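You operate a simulated robot arm through the tools that you are given. There is no shell and no other tool. Be economical: measure what you need, move in short steps, check, and stop when the job is done.

The job below is to be done with a simulated two-armed robot. You get a single attempt, and the scene is never put back.

Task
Put the purple carton on the test bench away on the fourth board from the bottom of the side rack. Put the blue felt wiper on the third board from the top of the corner rack. Put the green wiping pad on the bottom board of the side rack. Turn the patch box dial to 3. Put the pale green cloth on the shelf under the repair bench. Shut the top lamps drawer. Close the cells drawer. Take the red tin and put it on the third board from the top of the corner rack. Open the tape deck door. Do these in any order. Set down upright: purple carton, red tin.

Only the result counts: the job must be done as asked and must still hold three seconds after the hand-in. Knocking over, shifting, dropping, spilling or breaking anything else fails it. Flat cloth is picked up by pressing the open fingertips on it (5 to 10 N) and closing them slowly along it; thin cloth reads only 2 to 8 mm in the jaws.

Robot
Two 7-joint arms with four-finger grippers on one trunk, on a base that drives. Base frame: it is fixed to the floor where the robot stands at the start and does not move with it; the origin is under the middle of the robot, x ahead of it, y to its left, z up; the surface under the hand at the start is at about z = 820. Readings come in mm, rad, newtons and seconds.
The left shoulder is at the start at [40, 181, 1130], the right one opposite. With the tool pointing down near the work surface each hand reaches from about 320 to 840 mm from the robot's upright axis, wherever it stands, measured 20 degrees to its own side. Places, roughly: blue felt wiper (6x9x5 cm) [500, -400, 800]; bottom board of the side rack [4900, 1200, 100]; cells drawer [4700, -800, 200]; fourth board of the side rack [4900, 1200, 1300]; green wiping pad (10x6x5 cm) [1600, -500, 800]; pale green cloth (22x15x5 cm) [3400, -100, 800]; patch box dial [2000, -700, 900]; purple carton [500, -250, 750]; red tin [3750, -2250, 750]; shelf under the repair bench [1900, -600, 200]; tape deck door [2600, -700, 900]; third board of the corner rack [100, -2300, 900]; top lamps drawer [4600, -200, 900]. Payload 3.67 kg a hand.
The tool frame of a hand sits at the grasp point between the pads (the TCP): z along the fingers, y along the line on which they close. The tips reach 28 mm beyond it. The gripper opens to 112 mm. The gripper's body begins 73 mm behind the TCP.
Orientation is that of the tool frame in the base frame, as a unit quaternion [x, y, z, w]. With the fingers straight down and closing along the base's y, the tool's x points along the base's -x, its y along +y and its z along -z.

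Tools
- The arms move only by the tool move_arm. It takes "left_plan", "right_plan" or both (then of equal length, played together; a hand with none holds still); each is a list of rows, each a list of 7 numbers: the shift along the tool's x, y, z in mm, then the turn, a rotation vector about the tool's x, y, z in rad, then the finger opening in mm, from 0 to 112. In form: [[tx, ty, tz, ax, ay, az, gripper], ...]. A call has 1 to 20 rows; each row shifts and turns the commanded pose from where the row before left it, along the tool's axes as they then stand. A row lasts 0.2 s, in which the tool goes at most 50 mm and 0.15 rad; a call with a longer step from one row to the next is refused whole, and so is a gripper value outside its range. Where a pose cannot be reached the arm comes as near as it can. A force on the tool above 40 N (or 10 N above the force at the start of the call, whichever is more), or a blocked arm, ends the call early, and 0.2 s more pass. The fingers move at their own pace and stop on an object; they squeeze with about 39 N. The grip force told is the motor's: it shows also when the fingers shut on nothing. Time passes only in rows, and 0.2 s behind the last, so rows that do not move let the fingers close. It gives the time, the measured TCP pose, the force on the tool (base axes), the opening and the grip force at its end, in the units of the frame above (readings bear some noise), with the torque about the TCP (base axes, N m) and any sound that the robot's microphone picked up, and new pictures: "show" is both (left out), scene, wrist or none (wrist: the cameras of the hands that moved).
- Cameras (640 x 400 px; columns grow to the right, rows downward): "scene" is now at [84.5, -58, 1349.4]; the picture's right is [-0.66, -0.75, 0.00], its down [-0.49, 0.43, -0.76] and it looks along [0.57, -0.51, -0.65] (base axes); focal length 271 px, centre (320, 200). "left" rides on the left gripper at [60, 18, -104] in its tool frame; the picture's right is [-0.29, 0.96, 0.00], its down [-0.80, -0.24, -0.55] and it looks along [-0.53, -0.16, 0.83] (tool axes); focal length 234 px, centre (320, 200). "right" rides on the right gripper at [60, -18, -104] in its tool frame; the picture's right is [0.29, 0.96, 0.00], its down [-0.80, 0.24, -0.55] and it looks along [-0.53, 0.16, 0.83] (tool axes); focal length 234 px, centre (320, 200). There is no depth. A picture from a camera that has moved, and an enlarged one, comes with that camera's place and axes in the base frame and with its lens.
- raise_lower(by): slides the trunk up (or, below 0, down) by that many mm; the arms and the scene camera ride with it, the base frame stays. It gives what a move gives, with no picture.
- drive_base(legs): drives the robot by 1 to 6 legs, each [ahead, left, turn to the left] in mm, mm and rad, along the robot's own axes; the way and the turn of a leg run together, so that a leg with both is an arc; at most 1500 mm and 3.142 rad a leg. The arms and the cameras ride along, it lands a little off, and it stops where it bumps. It gives what a move gives, and a new picture of the scene camera.
- aim_head(pan, tilt): turns the head with the scene camera to pan (to the left, within 1.501 rad either way) and tilt (down, from -0.506 to 1.204), counted from straight ahead of the robot. It gives what a move gives, and a new picture of the scene camera.
- inspect(camera, box): a new picture of the part [left, top, right, bottom] of that camera's present view, enlarged. No time passes.
- close_job(): hands the job in; it is judged then, once.

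Go step by step. Nothing tells you exact positions but the pictures and the camera data: compare them with the known pose of the tool, close in by small moves and look again before you grip or let go. The budget is 207 turns and 260 pictures, counting those below and the enlarged ones. Unless the task says otherwise, let go and move clear before handing in.

The tools are called after "Request:" as a command line: name --argument value ..., lists and objects as JSON in quotes. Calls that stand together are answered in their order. move_arm: Moves the arms, as the interface text tells. Its arguments: {"type":"object","properties":{"left_plan":{"type":"array","items":{"type":"array","items":{"type":"number"}}},"right_plan":{"type":"array","items":{"type":"array","items":{"type":"number"}}},"show":{"type":"string","enum":["both","scene","wrist","none"]}},"required":[]} The other tools are called the same way: raise_lower (by) slides the trunk up or down; drive_base (legs) drives the base; aim_head (pan, tilt) turns the head that bears the scene camera; inspect (camera, box) takes an enlarged picture of a part of a camera's view; close_job () hands the job in.

At the start:

```text
time_s: 0.0
left_tool_pos: [496.9, -96.4, 1140.6]
left_tcp_rot: [0.001, 1.0, -0.001, -0.002]
left_force: [-0.1, 0.6, -0.2]
left_wrist_torque: [-0.01, -0.04, 0.0]
left_width: 111.9
left_finger_force: 0.1
right_tool_pos: [357.2, -539.2, 1136.5]
right_tcp_rot: [0.0, 1.0, 0.0, -0.001]
right_force: [0.6, 0.1, -0.4]
right_wrist_torque: [0.01, 0.0, -0.02]
right_width: 111.8
right_finger_force: 0.1
trunk travel left (down, up): [-250.0, 264.0]
robot x, y, heading: [1.7, -0.9, 0.0]
head pan, tilt: [-0.728, 0.709]
```

scene: 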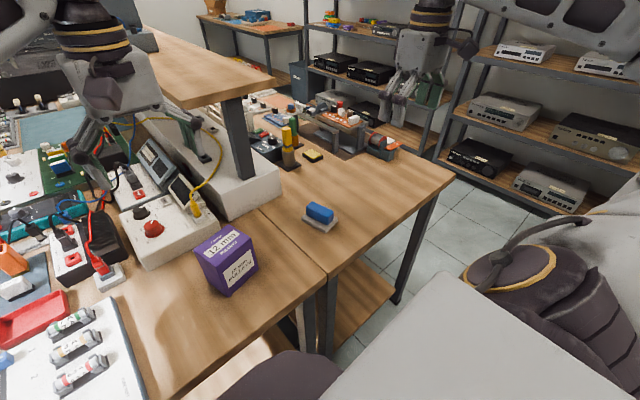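
right: 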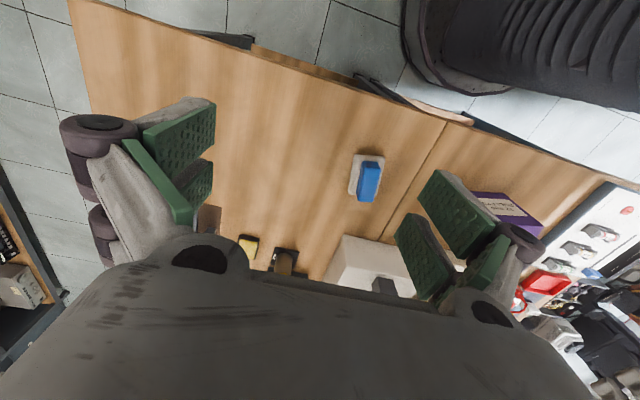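
left: 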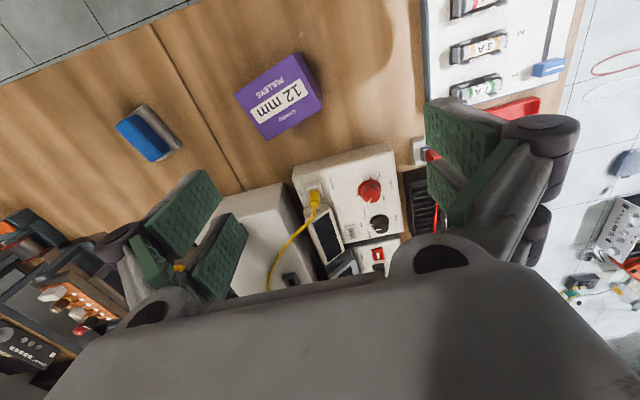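

I see the purple carton near (480,-150) and the blue wiper near (490,-420). First I look around to learn the layout.

Request:
aim_head --pan 0.0 --tilt 0.25

Request:
aim_head --pan -0.6 --tilt 0.2

Request:
aim_head --pan -1.45 --tilt 0.3

```text
time_s: 1.1
left_tool_pos: [497.2, -98.1, 1140.5]
left_tcp_rot: [0.0, 1.0, 0.0, -0.001]
left_force: [-0.6, 0.4, -0.8]
left_wrist_torque: [-0.02, -0.05, 0.01]
left_width: 112.0
left_finger_force: 0.0
right_tool_pos: [357.7, -540.3, 1135.4]
right_tcp_rot: [0.0, 1.0, -0.001, -0.001]
right_force: [-0.5, 0.4, 0.1]
right_wrist_torque: [-0.02, 0.0, 0.03]
right_width: 112.3
right_finger_force: 0.1
trunk travel left (down, up): [-250.0, 264.0]
robot x, y, heading: [0.4, -0.8, -0.002]
head pan, tilt: [0.0, 0.25]
camera scene: at [114.7, -1.8, 1390.9], right [0.0, -1.0, 0.0], down [-0.25, 0.0, -0.97], along [0.97, 0.0, -0.25], focal length 271 px, centre (320, 200)
```

scene: 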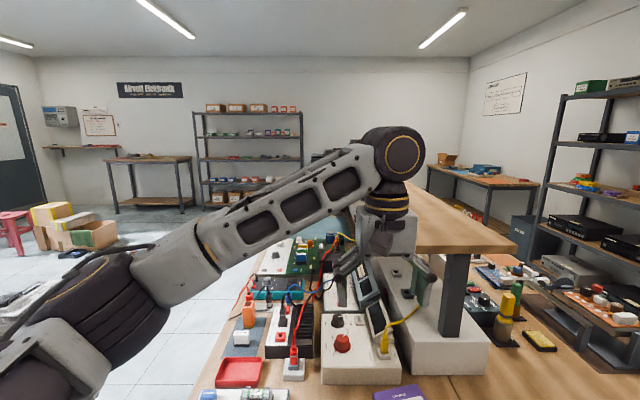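

```text
time_s: 2.1
left_tool_pos: [498.2, -98.4, 1140.9]
left_tcp_rot: [0.0, 1.0, 0.0, -0.001]
left_force: [0.0, -0.4, 0.7]
left_wrist_torque: [-0.05, -0.02, 0.0]
left_width: 112.0
left_finger_force: 0.1
right_tool_pos: [357.4, -540.2, 1136.8]
right_tcp_rot: [0.001, 1.0, 0.0, -0.001]
right_force: [-0.1, 0.6, -0.8]
right_wrist_torque: [-0.02, 0.0, -0.01]
right_width: 112.0
right_finger_force: 0.1
trunk travel left (down, up): [-250.0, 264.0]
robot x, y, heading: [0.6, 0.9, -0.002]
head pan, tilt: [-0.6, 0.201]
camera scene: at [98.3, -54.3, 1395.5], right [-0.56, -0.83, 0.0], down [-0.16, 0.11, -0.98], along [0.81, -0.55, -0.2], focal length 271 px, centre (320, 200)
```

scene: 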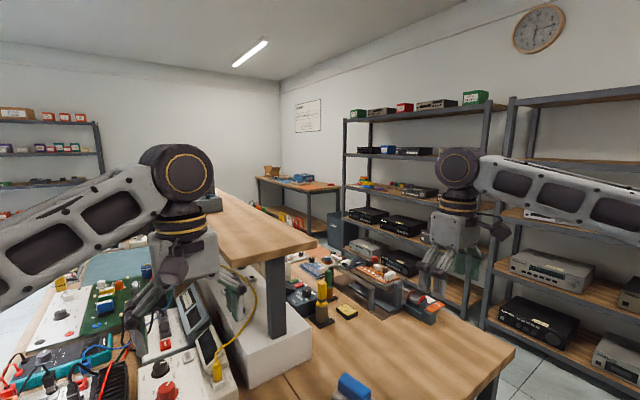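

```text
time_s: 3.2
left_tool_pos: [497.6, -96.6, 1140.2]
left_tcp_rot: [0.0, 1.0, 0.0, -0.001]
left_force: [-0.7, 0.4, -1.1]
left_wrist_torque: [0.0, -0.03, 0.04]
left_width: 111.9
left_finger_force: 0.0
right_tool_pos: [357.4, -540.5, 1136.1]
right_tcp_rot: [0.0, 1.0, 0.0, -0.001]
right_force: [0.1, -0.3, 1.2]
right_wrist_torque: [0.0, -0.01, -0.01]
right_width: 112.2
right_finger_force: 0.1
trunk travel left (down, up): [-250.0, 264.0]
robot x, y, heading: [-0.3, -4.5, 0.004]
head pan, tilt: [-1.45, 0.3]
camera scene: at [32.6, -94.4, 1386.2], right [-0.99, -0.12, 0.0], down [-0.04, 0.29, -0.96], along [0.12, -0.95, -0.3], focal length 271 px, centre (320, 200)
```

scene: 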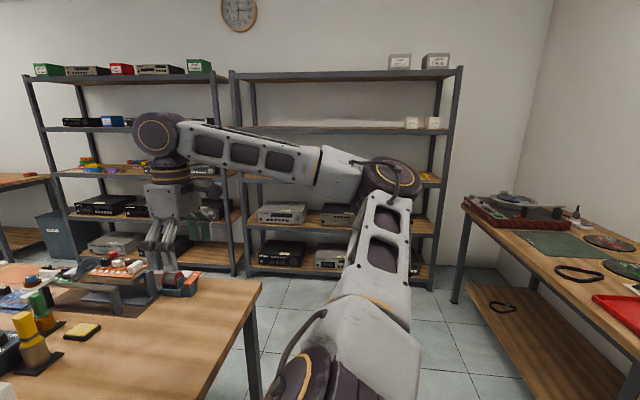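

The room is clear: two back-to-back benches along x, corner rack at right rear, side rack far left. I bring both hands above their items for a closer look.

Request:
move_arm --right_plan '[[-20, 21, 25, 0, 0, 0, 112], [-20, 21, 25, 0, 0, 0, 112], [-20, 21, 25, 0, 0, 0, 112], [-20, 21, 25, 0, 0, 0, 112], [-20, 21, 25, 0, 0, 0, 112], [-20, 21, 25, 0, 0, 0, 112]]' --left_plan '[[12, -8, 10, 0, 0, 0, 112], [12, -8, 10, 0, 0, 0, 112], [12, -8, 10, 0, 0, 0, 112], [12, -8, 10, 0, 0, 0, 112], [12, -8, 10, 0, 0, 0, 112], [0, -8, 10, 0, 0, 0, 112]]' --show "wrist"

Request:
aim_head --pan -0.5 --tilt 0.85

```text
time_s: 4.7
left_tool_pos: [437.9, -147.3, 1079.6]
left_tcp_rot: [0.0, 1.0, 0.0, -0.001]
left_force: [-0.6, 0.4, 0.2]
left_wrist_torque: [0.0, 0.0, 0.03]
left_width: 112.0
left_finger_force: 0.0
right_tool_pos: [479.8, -413.0, 985.8]
right_tcp_rot: [0.001, 1.0, 0.0, 0.0]
right_force: [-0.3, 0.1, 0.8]
right_wrist_torque: [-0.03, 0.0, 0.03]
right_width: 111.9
right_finger_force: 0.1
trunk travel left (down, up): [-250.0, 264.0]
robot x, y, heading: [-0.8, -2.1, -0.002]
head pan, tilt: [-1.45, 0.3]
camera right: at [420.2, -431.9, 1089.8], right [-0.29, 0.96, 0.0], down [0.8, 0.24, 0.55], along [0.53, 0.16, -0.83], focal length 234 px, centre (320, 200)
camera left: at [377.0, -128.2, 1183.7], right [0.29, 0.96, 0.0], down [0.8, -0.24, 0.55], along [0.53, -0.16, -0.83], focal length 234 px, centre (320, 200)
```

right: 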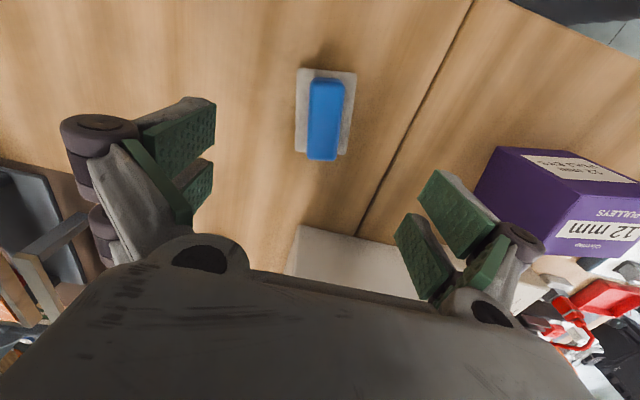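
left: 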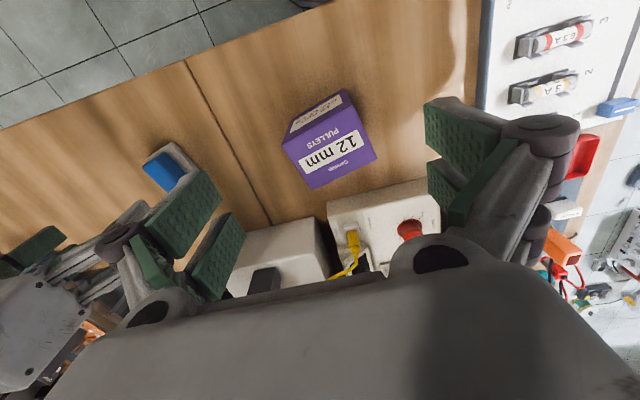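

```text
time_s: 5.9
left_tool_pos: [437.9, -145.9, 1080.1]
left_tcp_rot: [0.0, 1.0, 0.0, 0.0]
left_force: [0.7, -0.4, -1.4]
left_wrist_torque: [0.01, 0.0, 0.0]
left_width: 112.2
left_finger_force: 0.1
right_tool_pos: [478.1, -412.8, 986.1]
right_tcp_rot: [0.0, 1.0, 0.0, -0.001]
right_force: [0.5, -0.2, 0.1]
right_wrist_torque: [0.0, -0.03, -0.01]
right_width: 112.1
right_finger_force: 0.1
trunk travel left (down, up): [-250.0, 264.0]
robot x, y, heading: [3.6, -1.5, -0.0]
head pan, tilt: [-0.499, 0.85]
camera scene: at [89.9, -39.2, 1337.9], right [-0.48, -0.88, 0.0], down [-0.66, 0.36, -0.66], along [0.58, -0.32, -0.75], focal length 271 px, centre (320, 200)
```

scene: 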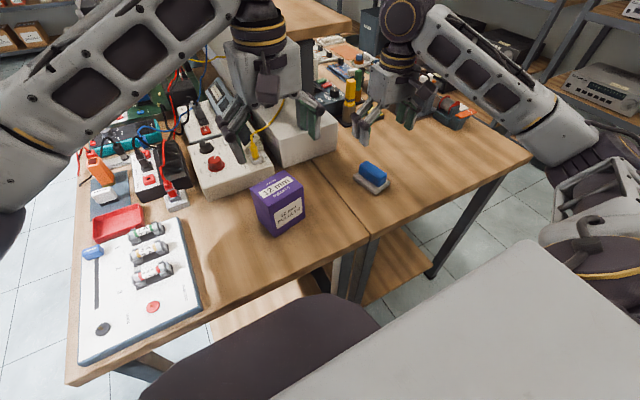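

Wiper centre is near (482,-408), yawed about 12°, carton near (477,-147) with similar yaw. Shelf placing needs pitched hands, so I yaw and pitch both hands 45° above their items.

Request:
move_arm --right_plan '[[0, 0, 0, 0, 0, -0.1, 112], [0, 0, 0, 0, 0, -0.1, 112], [0, 0, 0, 0, -0.131, 0, 112], [0, 0, 0, 0, -0.131, 0, 112], [0, 0, 0, 0, -0.131, 0, 112], [0, 0, 0, 0, -0.131, 0, 112], [0, 0, 0, 0, -0.131, 0, 112], [0, 0, 0, 0, -0.131, 0, 112]]' --left_plan '[[0, 0, 0, 0, 0, -0.1, 112], [0, 0, 0, 0, 0, -0.1, 112], [0, 0, 0, 0, -0.131, 0, 112], [0, 0, 0, 0, -0.131, 0, 112], [0, 0, 0, 0, -0.131, 0, 112], [0, 0, 0, 0, -0.131, 0, 112], [0, 0, 0, 0, -0.131, 0, 112], [0, 0, 0, 0, -0.131, 0, 112]]'

```text
time_s: 7.7
left_tool_pos: [437.6, -144.8, 1080.7]
left_tcp_rot: [-0.093, 0.918, 0.039, 0.383]
left_force: [0.0, 0.5, -0.1]
left_wrist_torque: [0.02, -0.01, -0.04]
left_width: 111.8
left_finger_force: 0.1
right_tool_pos: [477.4, -413.6, 986.5]
right_tcp_rot: [-0.093, 0.918, 0.039, 0.382]
right_force: [-0.3, 0.3, -1.2]
right_wrist_torque: [0.0, 0.0, 0.03]
right_width: 111.9
right_finger_force: 0.1
trunk travel left (down, up): [-250.0, 264.0]
robot x, y, heading: [-1.0, -2.1, -0.004]
head pan, tilt: [-0.499, 0.85]
camera scene: at [89.3, -39.6, 1337.8], right [-0.48, -0.88, 0.0], down [-0.66, 0.36, -0.66], along [0.58, -0.32, -0.75], focal length 271 px, centre (320, 200)
camera right: at [367.5, -456.0, 1016.4], right [-0.39, 0.9, -0.2], down [0.12, 0.27, 0.96], along [0.91, 0.35, -0.21], focal length 234 px, centre (320, 200)
camera left: at [318.8, -151.0, 1111.6], right [0.01, 0.98, 0.2], down [0.21, -0.2, 0.96], along [0.98, 0.04, -0.21], focal length 234 px, centre (320, 200)
```

scene: 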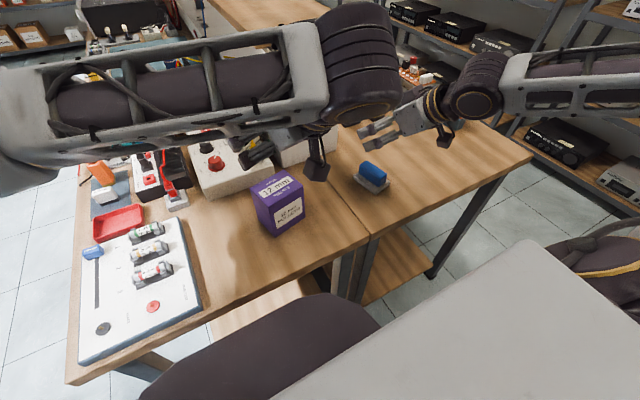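
right: 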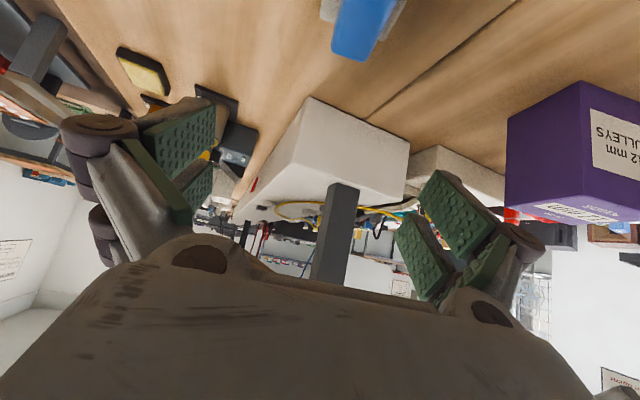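
left: 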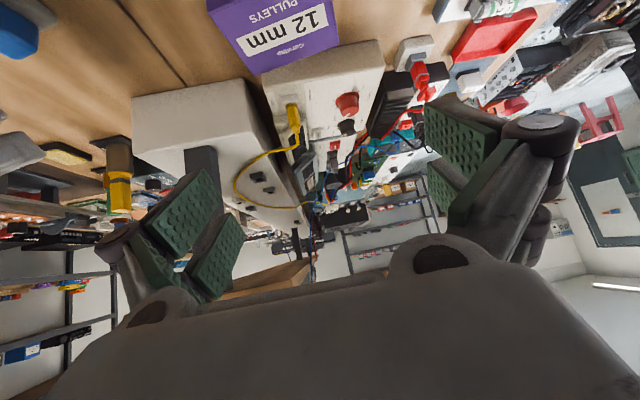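

Carton top is at z≈932, 60×88 footprint, centre (480,-145). I lower the right hand toward the wiper and put the left hand 120 mm behind the carton on its grip line.

Request:
move_arm --right_plan '[[15, 2, 15, 0, 0, 0, 112], [15, 1, 15, 0, 0, 0, 112], [15, 1, 15, 0, 0, 0, 112], [15, 1, 15, 0, 0, 0, 112]]' --left_plan '[[26.5, -2.2, 11.5, 0, 0, 0, 112], [26.5, -2.2, 11.5, 0, 0, 0, 112], [26.5, -2.2, 11.5, 0, 0, 0, 112], [26.5, -2.2, 11.5, 0, 0, 0, 112]]'

```text
time_s: 8.7
left_tool_pos: [396.6, -164.1, 973.7]
left_tcp_rot: [-0.093, 0.919, 0.039, 0.381]
left_force: [0.4, -0.5, 0.3]
left_wrist_torque: [0.04, 0.0, 0.01]
left_width: 111.2
left_finger_force: 0.1
right_tool_pos: [476.8, -410.6, 898.4]
right_tcp_rot: [-0.091, 0.919, 0.038, 0.382]
right_force: [-0.3, 0.0, 0.1]
right_wrist_torque: [0.04, -0.02, 0.03]
right_width: 112.2
right_finger_force: 0.2
trunk travel left (down, up): [-250.0, 264.0]
robot x, y, heading: [-0.3, -0.4, 0.001]
head pan, tilt: [-0.499, 0.85]
camera scene: at [90.2, -40.0, 1337.8], right [-0.48, -0.88, 0.0], down [-0.66, 0.36, -0.66], along [0.58, -0.32, -0.75], focal length 271 px, centre (320, 200)
camera right: at [367.4, -452.4, 929.3], right [-0.39, 0.9, -0.2], down [0.12, 0.27, 0.96], along [0.91, 0.35, -0.21], focal length 234 px, centre (320, 200)
camera left: at [278.3, -168.7, 1004.6], right [0.01, 0.98, 0.2], down [0.22, -0.2, 0.96], along [0.98, 0.04, -0.21], focal length 234 px, centre (320, 200)
```

scene: 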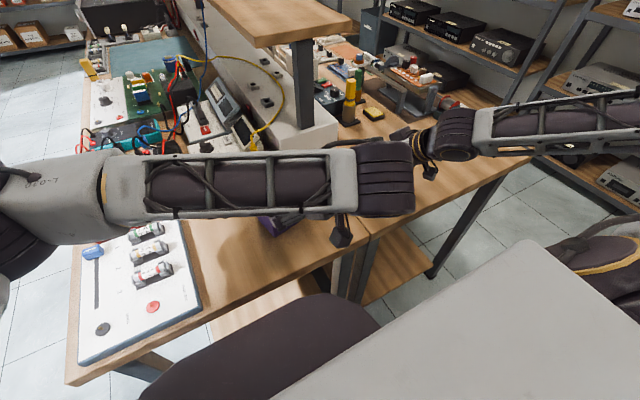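
right: 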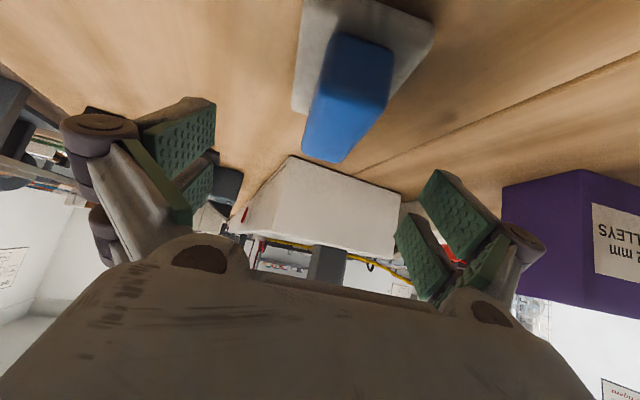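
left: 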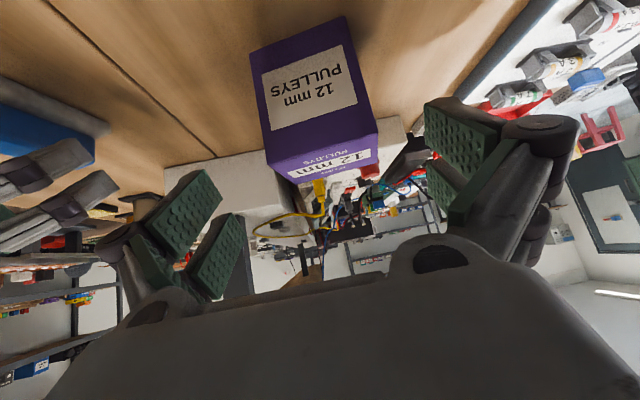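

Both alignments look right: the grip lines pass through the object centres. I advance both hands, then close.

Request:
move_arm --right_plan '[[10, 0.5, 10, 0, 0, 0, 112], [10, 0.5, 10, 0, 0, 0, 112], [10, 1, 10, 0, 0, 0, 112], [10, 1, 10, 0, 0, 0, 112]]' --left_plan '[[0, 0, 30, 0, 0, 0, 112], [0, 0, 30, 0, 0, 0, 112], [0, 0, 30, 0, 0, 0, 112], [0, 0, 30, 0, 0, 0, 112]]' --show "wrist"

```text
time_s: 9.7
left_tool_pos: [480.7, -148.0, 887.5]
left_tcp_rot: [-0.092, 0.919, 0.038, 0.382]
left_force: [-0.7, -1.4, 1.5]
left_wrist_torque: [-0.04, 0.02, 0.07]
left_width: 112.0
left_finger_force: 0.1
right_tool_pos: [474.9, -405.8, 844.4]
right_tcp_rot: [-0.093, 0.918, 0.039, 0.382]
right_force: [2.4, -1.5, 3.8]
right_wrist_torque: [0.25, 0.02, -0.13]
right_width: 112.0
right_finger_force: 0.1
trunk travel left (down, up): [-250.0, 264.0]
robot x, y, heading: [-0.4, -0.2, -0.005]
head pan, tilt: [-0.499, 0.85]
camera right: at [365.4, -448.1, 874.8], right [-0.39, 0.9, -0.2], down [0.12, 0.27, 0.96], along [0.91, 0.35, -0.21], focal length 234 px, centre (320, 200)
camera left: at [362.7, -151.7, 918.6], right [0.01, 0.98, 0.2], down [0.21, -0.2, 0.96], along [0.98, 0.03, -0.21], focal length 234 px, centre (320, 200)
```

right: 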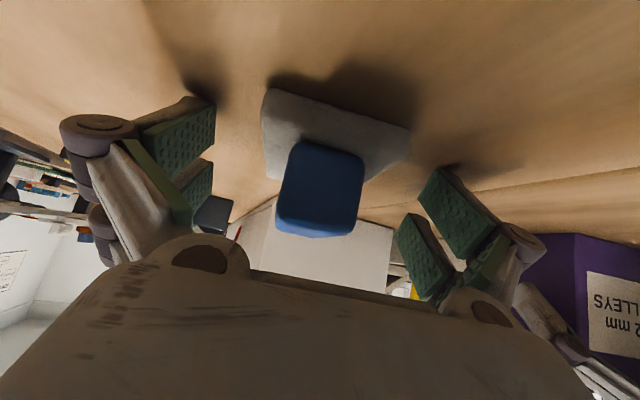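
left: 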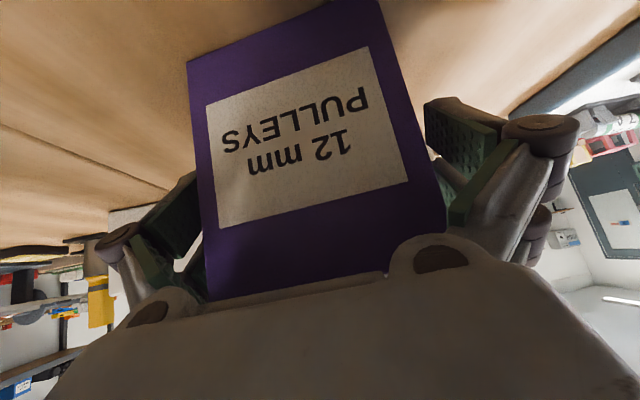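

The right hand has lightly touched the table; I raise it 3 mm and close both grippers.

Request:
move_arm --right_plan '[[-2, 0, -2, 0, 0, 0, 112], [0, 0, 0, 0, 0, 0, 80], [0, 0, 0, 0, 0, 0, 60], [0, 0, 0, 0, 0, 0, 40], [0, 0, 0, 0, 0, 0, 20], [0, 0, 0, 0, 0, 0, 20]]' --left_plan '[[0, 0, 0, 0, 0, 0, 105], [0, 0, 0, 0, 0, 0, 95], [0, 0, 0, 0, 0, 0, 85], [0, 0, 0, 0, 0, 0, 75], [0, 0, 0, 0, 0, 0, 70], [0, 0, 0, 0, 0, 0, 70]]' --show "wrist"

```text
time_s: 10.7
left_tool_pos: [479.5, -149.4, 894.8]
left_tcp_rot: [-0.092, 0.917, 0.031, 0.386]
left_force: [-5.7, 0.2, 23.3]
left_wrist_torque: [0.12, 0.56, 0.03]
left_width: 95.1
left_finger_force: 38.9
right_tool_pos: [474.0, -401.2, 856.7]
right_tcp_rot: [-0.096, 0.915, 0.041, 0.39]
right_force: [-5.6, 1.2, 21.2]
right_wrist_torque: [0.15, 0.48, 0.14]
right_width: 59.3
right_finger_force: 18.2
trunk travel left (down, up): [-250.0, 264.0]
robot x, y, heading: [-1.1, 1.0, -0.001]
head pan, tilt: [-0.499, 0.85]
stopped in row 4 (right hand): the force on the tool passed its limit at 50 N (the readings are from after the stop); the commanded pose is now the measured one
camera right: at [364.3, -444.6, 884.1], right [-0.39, 0.9, -0.21], down [0.1, 0.27, 0.96], along [0.91, 0.36, -0.2], focal length 234 px, centre (320, 200)
camera left: at [359.7, -152.6, 924.2], right [0.01, 0.98, 0.19], down [0.2, -0.19, 0.96], along [0.98, 0.03, -0.2], focal length 234 px, centre (320, 200)
```

right: 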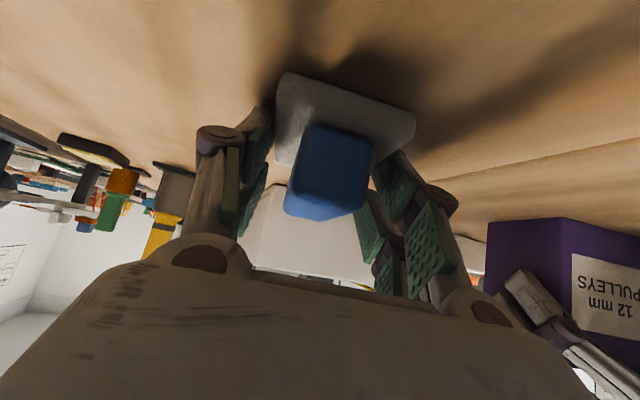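
left: 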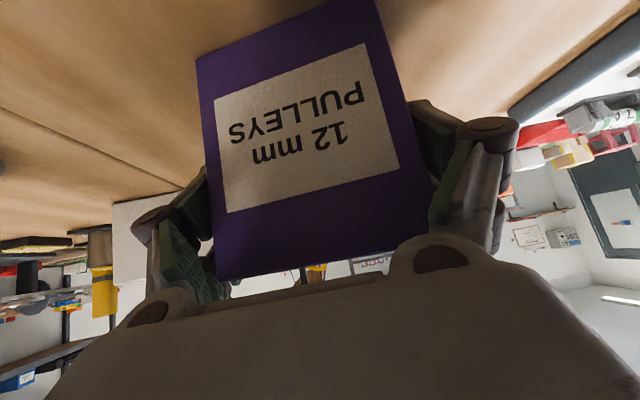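

The left has the carton (95 mm). The right stopped from a press while closing; I finish closing it.

Request:
move_arm --right_plan '[[-1, 0, -1, 0, 0, 0, 50], [0, 0, 0, 0, 0, 0, 30], [0, 0, 0, 0, 0, 0, 30], [0, 0, 0, 0, 0, 0, 30]]' --show "wrist"

```text
time_s: 11.3
left_tool_pos: [479.4, -149.6, 895.6]
left_tcp_rot: [-0.092, 0.917, 0.032, 0.386]
left_force: [-3.2, 1.4, 11.7]
left_wrist_torque: [0.5, 0.5, 0.14]
left_width: 94.4
left_finger_force: 39.5
right_tool_pos: [476.1, -401.6, 855.3]
right_tcp_rot: [-0.096, 0.916, 0.041, 0.388]
right_force: [-5.1, 1.0, 11.8]
right_wrist_torque: [-0.23, 0.13, 0.02]
right_width: 59.0
right_finger_force: 39.6
trunk travel left (down, up): [-250.0, 264.0]
robot x, y, heading: [2.6, 2.2, -0.002]
head pan, tilt: [-0.499, 0.85]
stopped in row 3 (left hand): the force on the tool passed its limit at 42 N (the readings are from after the stop); the commanded pose is now the measured one
camera right: at [366.2, -444.9, 884.2], right [-0.39, 0.9, -0.21], down [0.1, 0.27, 0.96], along [0.91, 0.36, -0.2], focal length 234 px, centre (320, 200)
```

right: 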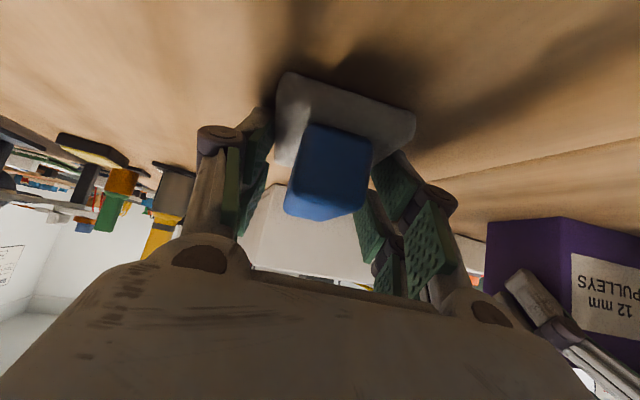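

Both objects are gripped; I lift both straight up about 120 mm.

Request:
move_arm --right_plan '[[-7, 0, -7, 0, 0, 0, 30], [-14, 0, -14, 0, 0, 0, 30], [-21, 0, -21, 0, 0, 0, 30], [-21, 0, -21, 0, 0, 0, 30], [-21, 0, -21, 0, 0, 0, 30]]' --left_plan '[[-7, 0, -7, 0, 0, 0, 70], [-14, 0, -14, 0, 0, 0, 70], [-21, 0, -21, 0, 0, 0, 70], [-21, 0, -21, 0, 0, 0, 70], [-21, 0, -21, 0, 0, 0, 70]]'

```text
time_s: 12.5
left_tool_pos: [479.7, -149.3, 1013.6]
left_tcp_rot: [-0.091, 0.918, 0.033, 0.385]
left_force: [0.3, 0.4, -1.5]
left_wrist_torque: [-0.04, 0.03, 0.01]
left_width: 89.3
left_finger_force: 38.7
right_tool_pos: [476.9, -402.1, 971.6]
right_tcp_rot: [-0.096, 0.916, 0.042, 0.387]
right_force: [0.5, 0.0, -1.0]
right_wrist_torque: [0.04, 0.0, -0.01]
right_width: 30.1
right_finger_force: 0.0
trunk travel left (down, up): [-250.0, 264.0]
robot x, y, heading: [-3.1, -1.5, 0.001]
head pan, tilt: [-0.499, 0.85]
camera scene: at [88.8, -38.6, 1337.9], right [-0.48, -0.88, 0.0], down [-0.66, 0.36, -0.66], along [0.58, -0.32, -0.75], focal length 271 px, centre (320, 200)
camera right: at [366.9, -444.6, 1000.9], right [-0.39, 0.9, -0.2], down [0.11, 0.27, 0.96], along [0.91, 0.36, -0.2], focal length 234 px, centre (320, 200)
camera left: at [360.9, -153.2, 1043.2], right [0.01, 0.98, 0.2], down [0.21, -0.19, 0.96], along [0.98, 0.03, -0.2], focal length 234 px, centre (320, 200)
```

scene: 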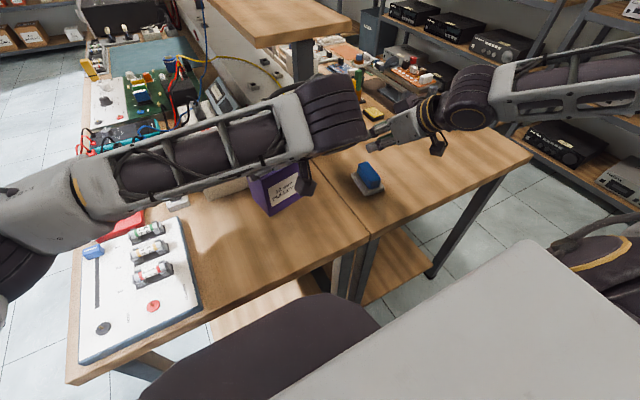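
right: 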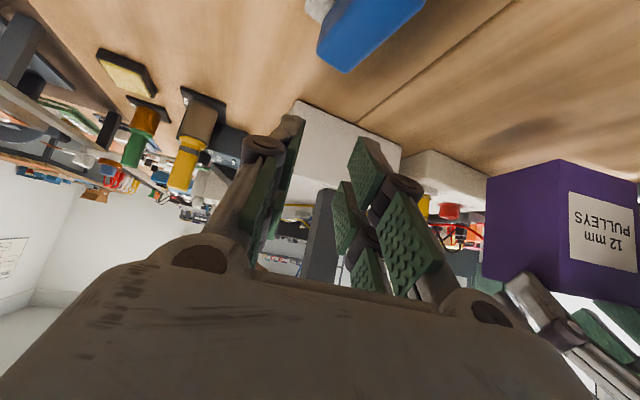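
left: 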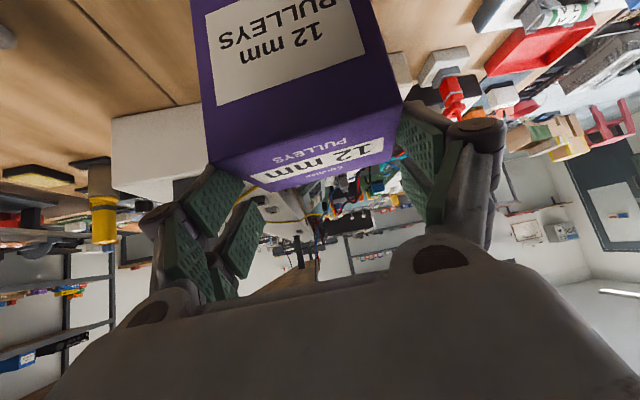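

The wiper slipped out, and the carton sits rather toward the fingertips. I look closely at the carton's grip.

Request:
inspect --camera "left" --box '[120, 0, 520, 300]'

Request:
inspect --camera "scene" --box '[220, 120, 440, 260]'

```text
1.33 times, centred on (320, 150) of left
camera zoom: at [360.9, -153.2, 1043.2], right [0.01, 0.98, 0.2], down [0.21, -0.19, 0.96], along [0.98, 0.03, -0.2], focal length 312 px, centre (320, 267)
```

zoom: 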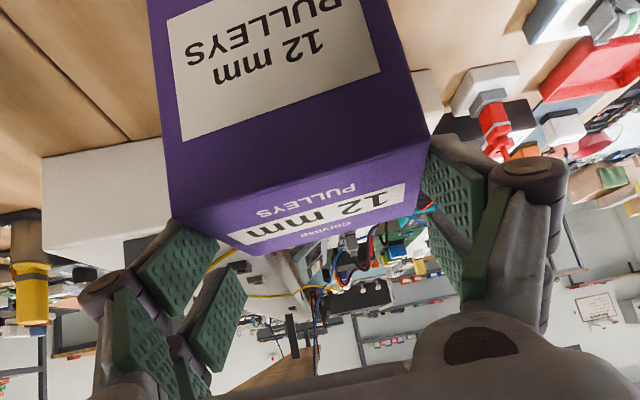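

```text
2.86 times, centred on (330, 190) of scene
camera zoom: at [88.8, -38.6, 1337.9], right [-0.48, -0.88, 0.0], down [-0.66, 0.36, -0.66], along [0.58, -0.32, -0.75], focal length 774 px, centre (291, 229)
```

zoom: 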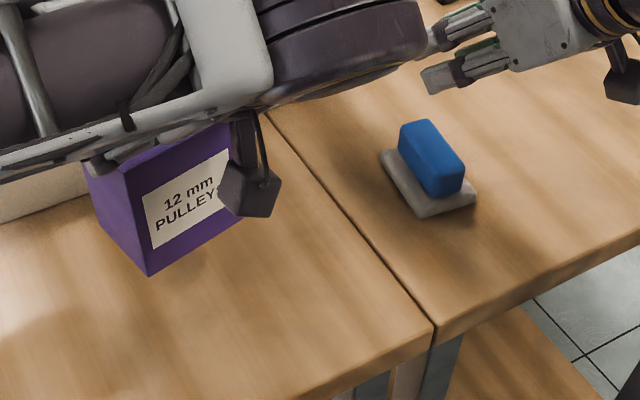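

The carton slid toward the tips during lifting. I lower it back to the table gently to regrip.

Request:
move_arm --left_plan '[[10, 0, 10, 0, 0, 0, 70], [10, 0, 10, 0, 0, 0, 70], [10, 0, 10, 0, 0, 0, 70], [7, 0, 7, 0, 0, 0, 70]]' --show "wrist"

```text
time_s: 13.5
left_tool_pos: [481.9, -149.4, 959.1]
left_tcp_rot: [-0.093, 0.918, 0.033, 0.385]
left_force: [0.7, -0.2, -1.9]
left_wrist_torque: [-0.01, 0.02, 0.0]
left_width: 89.3
left_finger_force: 38.6
right_tool_pos: [476.5, -403.2, 971.0]
right_tcp_rot: [-0.094, 0.917, 0.041, 0.386]
right_force: [0.2, 0.6, 0.2]
right_wrist_torque: [0.01, 0.0, 0.01]
right_width: 30.1
right_finger_force: 0.1
trunk travel left (down, up): [-250.0, 264.0]
robot x, y, heading: [0.8, -1.1, -0.004]
head pan, tilt: [-0.499, 0.85]
camera left: at [362.7, -152.8, 989.0], right [0.01, 0.98, 0.2], down [0.21, -0.19, 0.96], along [0.98, 0.03, -0.21], focal length 234 px, centre (320, 200)
```

left: 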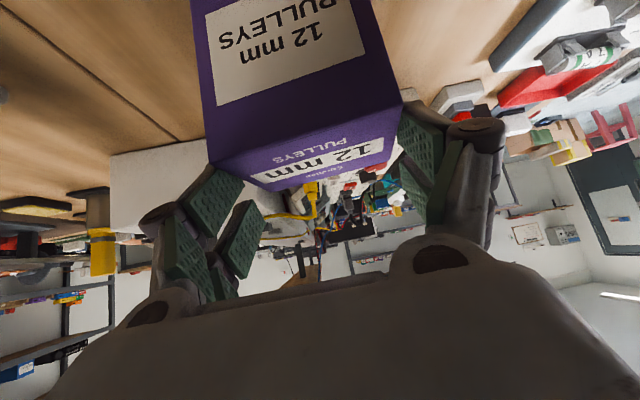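

Still held firmly. I lower further in small steps until it touches.

Request:
move_arm --left_plan '[[3, 0, 3, 0, 0, 0, 70], [3, 0, 3, 0, 0, 0, 70]]' --show "none"

Request:
move_arm --left_plan '[[2, 0, 2, 0, 0, 0, 70], [2, 0, 2, 0, 0, 0, 70]]' --show "none"

Request:
move_arm --left_plan '[[2, 0, 2, 0, 0, 0, 70], [2, 0, 2, 0, 0, 0, 70]]' --show "none"

```text
time_s: 14.1
left_tool_pos: [481.8, -148.8, 949.7]
left_tcp_rot: [-0.092, 0.918, 0.033, 0.384]
left_force: [-0.8, -0.1, -2.2]
left_wrist_torque: [0.02, 0.03, 0.01]
left_width: 89.3
left_finger_force: 38.8
right_tool_pos: [476.8, -402.8, 970.5]
right_tcp_rot: [-0.095, 0.917, 0.041, 0.386]
right_force: [0.6, -0.1, -0.8]
right_wrist_torque: [0.02, 0.02, -0.01]
right_width: 30.1
right_finger_force: 0.1
trunk travel left (down, up): [-250.0, 264.0]
robot x, y, heading: [-1.6, -1.9, 0.001]
head pan, tilt: [-0.499, 0.85]
```

```text
time_s: 14.7
left_tool_pos: [479.5, -148.9, 948.4]
left_tcp_rot: [-0.092, 0.917, 0.03, 0.387]
left_force: [3.4, -4.2, 25.5]
left_wrist_torque: [0.38, 0.43, 0.07]
left_width: 89.9
left_finger_force: 38.9
right_tool_pos: [477.1, -402.7, 971.0]
right_tcp_rot: [-0.094, 0.917, 0.041, 0.386]
right_force: [-0.6, -0.1, 0.0]
right_wrist_torque: [0.0, 0.02, 0.01]
right_width: 30.0
right_finger_force: 0.0
trunk travel left (down, up): [-250.0, 264.0]
robot x, y, heading: [-1.9, -0.5, 0.001]
head pan, tilt: [-0.499, 0.85]
```

```text
time_s: 15.3
left_tool_pos: [479.4, -150.1, 940.6]
left_tcp_rot: [-0.092, 0.917, 0.031, 0.386]
left_force: [4.4, -7.4, 34.5]
left_wrist_torque: [-0.19, -0.2, -0.08]
left_width: 90.0
left_finger_force: 38.7
right_tool_pos: [475.7, -401.5, 971.6]
right_tcp_rot: [-0.095, 0.917, 0.042, 0.386]
right_force: [0.6, -0.4, -0.3]
right_wrist_torque: [-0.01, 0.01, 0.0]
right_width: 30.0
right_finger_force: 0.1
trunk travel left (down, up): [-250.0, 264.0]
robot x, y, heading: [0.0, -3.4, 0.0]
head pan, tilt: [-0.499, 0.85]
```

The carton is back on the table. I open, view it, then regrip with the pads lower but not so deep.

Request:
move_arm --left_plan '[[0, 0, 0, 0, 0, 0, 95], [0, 0, 0, 0, 0, 0, 112], [0, 0, 0, 0, 0, 0, 112], [8, 0, 8, 0, 0, 0, 112], [8, 0, 8, 0, 0, 0, 112]]' --show "wrist"

```text
time_s: 16.5
left_tool_pos: [480.6, -149.0, 918.2]
left_tcp_rot: [-0.092, 0.918, 0.033, 0.385]
left_force: [-0.1, 0.2, 1.3]
left_wrist_torque: [0.02, -0.01, 0.01]
left_width: 112.1
left_finger_force: 0.0
right_tool_pos: [478.1, -402.9, 970.0]
right_tcp_rot: [-0.095, 0.917, 0.042, 0.386]
right_force: [-0.3, -0.2, 0.5]
right_wrist_torque: [0.0, 0.01, -0.02]
right_width: 30.0
right_finger_force: 0.1
trunk travel left (down, up): [-250.0, 264.0]
robot x, y, heading: [1.5, -1.4, 0.003]
head pan, tilt: [-0.499, 0.85]
camera left: at [362.3, -153.0, 947.0], right [0.01, 0.98, 0.2], down [0.21, -0.19, 0.96], along [0.98, 0.03, -0.21], focal length 234 px, centre (320, 200)
```

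left: 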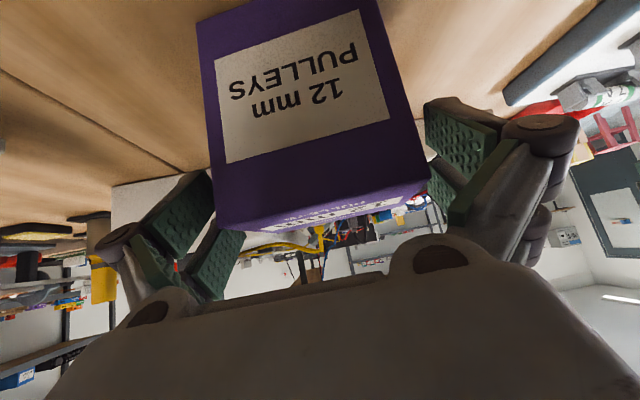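

Centred. I lower 8 mm more and close.

Request:
move_arm --left_plan '[[6, 0, 6, 0, 0, 0, 112], [0, 0, 0, 0, 0, 0, 100], [0, 0, 0, 0, 0, 0, 90], [0, 0, 0, 0, 0, 0, 80], [0, 0, 0, 0, 0, 0, 70], [0, 0, 0, 0, 0, 0, 70]]' --show "wrist"

```text
time_s: 17.9
left_tool_pos: [480.2, -148.6, 909.7]
left_tcp_rot: [-0.093, 0.918, 0.034, 0.384]
left_force: [0.2, 1.5, 3.9]
left_wrist_torque: [0.39, 0.13, -0.03]
left_width: 90.1
left_finger_force: 38.4
right_tool_pos: [477.6, -402.1, 971.6]
right_tcp_rot: [-0.094, 0.917, 0.041, 0.386]
right_force: [0.9, -0.7, 0.9]
right_wrist_torque: [0.01, -0.02, -0.02]
right_width: 30.1
right_finger_force: 0.0
trunk travel left (down, up): [-250.0, 264.0]
robot x, y, heading: [-0.6, -3.4, 0.004]
head pan, tilt: [-0.499, 0.85]
camera left: at [362.2, -153.1, 938.9], right [0.01, 0.98, 0.2], down [0.21, -0.19, 0.96], along [0.98, 0.03, -0.2], focal length 234 px, centre (320, 200)
```

left: 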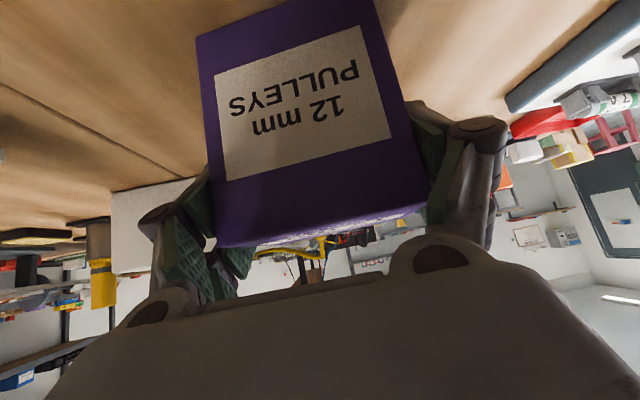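

Good firm grip at 90 mm. I lift the carton; the wiper has turned to about −12°, so I yaw the right hand to match and move over it.

Request:
move_arm --left_plan '[[-7, 0, -7, 0, 0, 0, 70], [-14, 0, -14, 0, 0, 0, 70], [-21, 0, -21, 0, 0, 0, 70], [-21, 0, -21, 0, 0, 0, 70]]' --right_plan '[[0, 0, 0, 0.0967, 0, 0.0967, 70], [0, 0, 0, 0.0967, 0, 0.0967, 70], [0, 0, 0, 0.0967, 0, 0.0967, 70], [14, 0, 14, 0, 0, 0, 70]]'

```text
time_s: 18.9
left_tool_pos: [480.2, -150.4, 995.0]
left_tcp_rot: [-0.092, 0.918, 0.033, 0.383]
left_force: [0.0, 0.1, -1.5]
left_wrist_torque: [0.01, 0.0, -0.01]
left_width: 90.0
left_finger_force: 38.6
right_tool_pos: [475.7, -401.8, 951.9]
right_tcp_rot: [0.097, 0.916, -0.036, 0.387]
right_force: [-0.2, -0.5, 0.1]
right_wrist_torque: [0.02, 0.04, 0.01]
right_width: 70.1
right_finger_force: 0.1
trunk travel left (down, up): [-250.0, 264.0]
robot x, y, heading: [-3.7, -2.0, 0.001]
head pan, tilt: [-0.499, 0.85]
camera scene: at [89.5, -39.8, 1337.8], right [-0.48, -0.88, 0.0], down [-0.66, 0.36, -0.66], along [0.58, -0.32, -0.75], focal length 271 px, centre (320, 200)
camera right: at [359.0, -398.7, 981.0], right [0.0, 0.98, -0.2], down [0.21, 0.19, 0.96], along [0.98, -0.04, -0.2], focal length 234 px, centre (320, 200)
camera left: at [361.5, -154.4, 1025.7], right [0.01, 0.98, 0.2], down [0.21, -0.19, 0.96], along [0.98, 0.03, -0.21], focal length 234 px, centre (320, 200)
```

scene: 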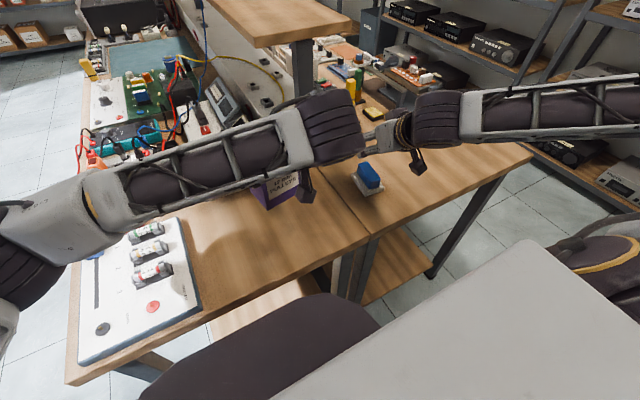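
right: 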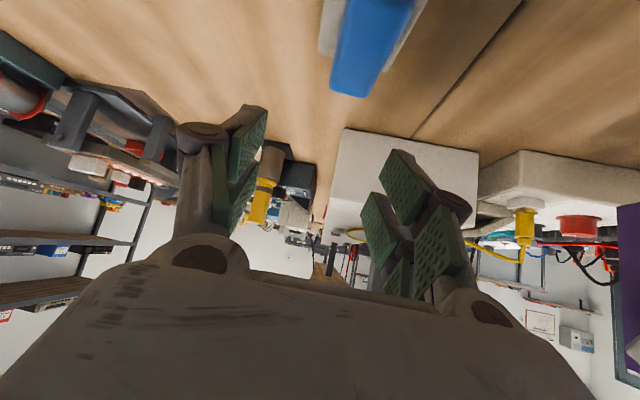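
left: 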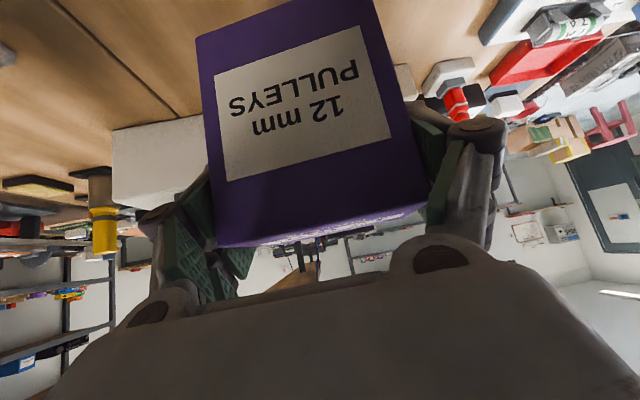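

Carton is secure. I lower the right hand onto the blue handle and check before closing.

Request:
move_arm --right_plan '[[14.5, 1.8, 14.5, 0, 0, 0, 70], [14.5, 1.8, 14.5, 0, 0, 0, 70], [14.5, 1.8, 14.5, 0, 0, 0, 70], [14.5, 1.8, 14.5, 0, 0, 0, 70]]' --show "wrist"

```text
time_s: 19.9
left_tool_pos: [479.9, -150.4, 995.3]
left_tcp_rot: [-0.092, 0.918, 0.033, 0.384]
left_force: [-0.3, 0.3, -1.5]
left_wrist_torque: [0.0, 0.0, 0.0]
left_width: 89.5
left_finger_force: 38.8
right_tool_pos: [479.1, -397.0, 869.3]
right_tcp_rot: [0.095, 0.917, -0.036, 0.386]
right_force: [0.0, 0.1, 0.4]
right_wrist_torque: [0.03, 0.01, -0.02]
right_width: 70.1
right_finger_force: 0.1
trunk travel left (down, up): [-250.0, 264.0]
robot x, y, heading: [-0.8, -0.4, -0.003]
head pan, tilt: [-0.499, 0.85]
camera right: at [361.0, -392.7, 899.2], right [0.0, 0.98, -0.2], down [0.21, 0.19, 0.96], along [0.98, -0.04, -0.2], focal length 234 px, centre (320, 200)
```

right: 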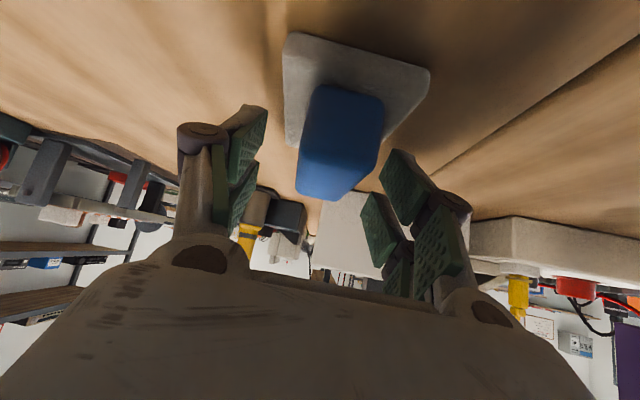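

Handle is centred between the pads. I lower 6 mm and close slowly.

Request:
move_arm --right_plan '[[5, 1, 5, 0, 0, 0, 70], [0, 0, 0, 0, 0, 0, 55], [0, 0, 0, 0, 0, 0, 40], [0, 0, 0, 0, 0, 0, 25], [0, 0, 0, 0, 0, 0, 15], [0, 0, 0, 0, 0, 0, 15]]' --show "wrist"

```text
time_s: 21.3
left_tool_pos: [481.0, -150.2, 996.7]
left_tcp_rot: [-0.092, 0.918, 0.033, 0.385]
left_force: [-0.3, 0.2, -1.9]
left_wrist_torque: [0.06, 0.03, 0.01]
left_width: 89.9
left_finger_force: 38.9
right_tool_pos: [478.1, -396.8, 862.5]
right_tcp_rot: [0.095, 0.917, -0.036, 0.386]
right_force: [0.1, -0.4, 0.0]
right_wrist_torque: [-0.02, -0.02, 0.0]
right_width: 59.5
right_finger_force: 38.7
trunk travel left (down, up): [-250.0, 264.0]
robot x, y, heading: [0.8, -1.7, -0.002]
head pan, tilt: [-0.499, 0.85]
camera right: at [360.8, -391.6, 892.1], right [0.0, 0.98, -0.2], down [0.21, 0.19, 0.96], along [0.98, -0.04, -0.2], focal length 234 px, centre (320, 200)
```

right: 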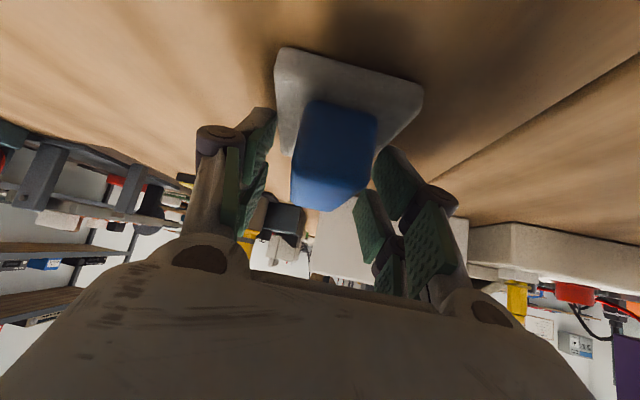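

It stopped at 59.5 mm — the wiper behaves as a full 60 mm block. I test-lift slowly.

Request:
move_arm --right_plan '[[-4, 0, -4, 0, 0, 0, 15], [-5, 0, -5, 0, 0, 0, 15], [-6, 0, -6, 0, 0, 0, 15], [-6, 0, -6, 0, 0, 0, 15]]' --show "wrist"

```text
time_s: 22.3
left_tool_pos: [480.2, -149.7, 996.9]
left_tcp_rot: [-0.092, 0.918, 0.033, 0.384]
left_force: [0.3, 0.5, -1.8]
left_wrist_torque: [0.01, -0.01, -0.02]
left_width: 89.5
left_finger_force: 38.9
right_tool_pos: [478.5, -395.3, 892.6]
right_tcp_rot: [0.095, 0.917, -0.036, 0.386]
right_force: [-1.0, -1.2, -1.5]
right_wrist_torque: [0.01, 0.01, 0.01]
right_width: 59.4
right_finger_force: 38.8
trunk travel left (down, up): [-250.0, 264.0]
robot x, y, heading: [2.7, 6.2, 0.001]
head pan, tilt: [-0.499, 0.85]
camera right: at [360.8, -390.7, 922.1], right [0.0, 0.98, -0.2], down [0.21, 0.2, 0.96], along [0.98, -0.04, -0.2], focal length 234 px, centre (320, 200)
```

right: 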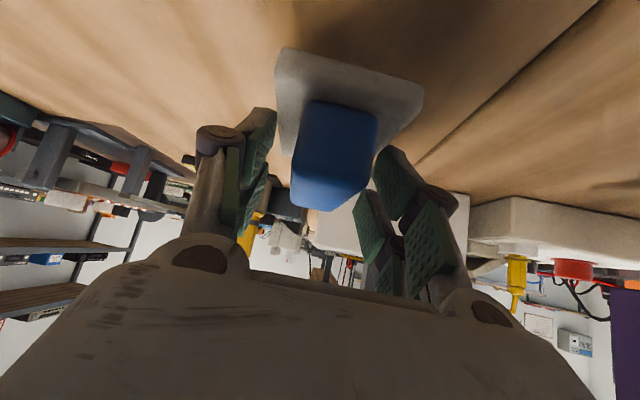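

The wiper is held. I raise both hands, back away from the bench and turn right to face the corner rack.

Request:
move_arm --left_plan '[[-12, 0, -12, 0, 0, 0, 70], [-12, 0, -12, 0, 0, 0, 70], [-12, 0, -12, 0, 0, 0, 70], [-12, 0, -12, 0, 0, 0, 70]]' --right_plan '[[-20, 0, -20, 0, 0, 0, 15], [-22, 0, -22, 0, 0, 0, 15], [-22, 0, -22, 0, 0, 0, 15], [-22, 0, -22, 0, 0, 0, 15]]' --show "none"

Request:
drive_base --legs '[[-200, 0, 0], [0, 0, -1.57]]'

Request:
aim_head --pan 0.0 --tilt 0.3

```text
time_s: 23.3
left_tool_pos: [480.4, -148.8, 1065.0]
left_tcp_rot: [-0.092, 0.918, 0.033, 0.385]
left_force: [-0.7, 0.1, -2.6]
left_wrist_torque: [0.0, -0.01, 0.02]
left_width: 89.6
left_finger_force: 38.6
right_tool_pos: [477.6, -395.8, 1013.7]
right_tcp_rot: [0.095, 0.917, -0.036, 0.386]
right_force: [-0.1, -0.1, -0.7]
right_wrist_torque: [-0.03, 0.0, -0.01]
right_width: 59.2
right_finger_force: 38.8
trunk travel left (down, up): [-250.0, 264.0]
robot x, y, heading: [2.0, 2.6, 0.007]
head pan, tilt: [-0.499, 0.85]
```

```text
time_s: 29.1
left_tool_pos: [-339.9, -483.7, 1066.4]
left_tcp_rot: [0.578, 0.719, -0.246, 0.298]
left_force: [-0.8, 0.3, -1.7]
left_wrist_torque: [0.01, -0.03, 0.0]
left_width: 89.4
left_finger_force: 39.3
right_tool_pos: [-586.7, -485.0, 1012.8]
right_tcp_rot: [0.711, 0.586, -0.296, 0.25]
right_force: [-0.5, -0.1, -0.8]
right_wrist_torque: [-0.04, 0.03, 0.0]
right_width: 59.4
right_finger_force: 38.7
trunk travel left (down, up): [-250.0, 264.0]
robot x, y, heading: [-200.2, -2.6, -1.561]
head pan, tilt: [-0.499, 0.85]
camera scene: at [-234.9, -91.0, 1337.8], right [-0.89, 0.46, 0.0], down [0.35, 0.67, -0.66], along [-0.31, -0.58, -0.75], focal length 271 px, centre (320, 200)
```

scene: 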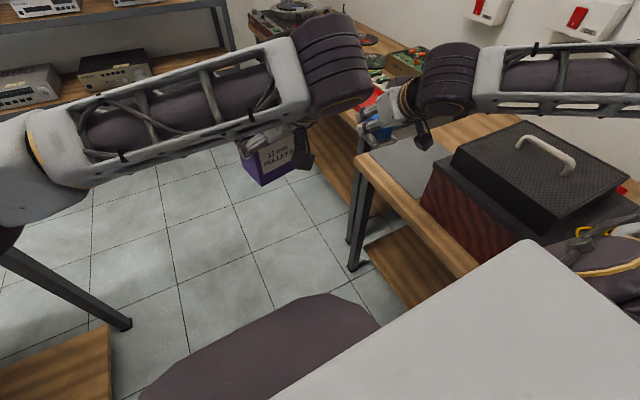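

```text
time_s: 30.1
left_tool_pos: [-341.1, -481.6, 1065.5]
left_tcp_rot: [0.578, 0.719, -0.246, 0.297]
left_force: [-0.3, -0.5, -2.3]
left_wrist_torque: [0.02, 0.04, 0.0]
left_width: 89.6
left_finger_force: 39.5
right_tool_pos: [-587.7, -484.8, 1014.0]
right_tcp_rot: [0.711, 0.587, -0.297, 0.25]
right_force: [0.4, -0.2, -0.8]
right_wrist_torque: [0.0, 0.0, -0.02]
right_width: 59.5
right_finger_force: 39.4
trunk travel left (down, up): [-250.0, 264.0]
robot x, y, heading: [-199.7, -2.3, -1.552]
head pan, tilt: [0.0, 0.3]
camera scene: at [-197.2, -115.2, 1386.1], right [-1.0, -0.02, 0.0], down [0.0, 0.3, -0.95], along [0.01, -0.95, -0.3], focal length 271 px, centre (320, 200)
```

scene: 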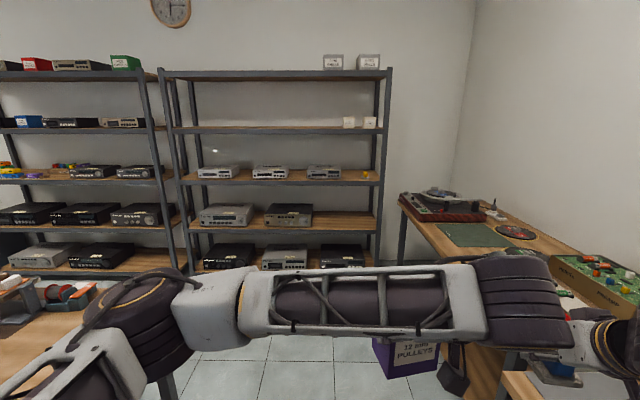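

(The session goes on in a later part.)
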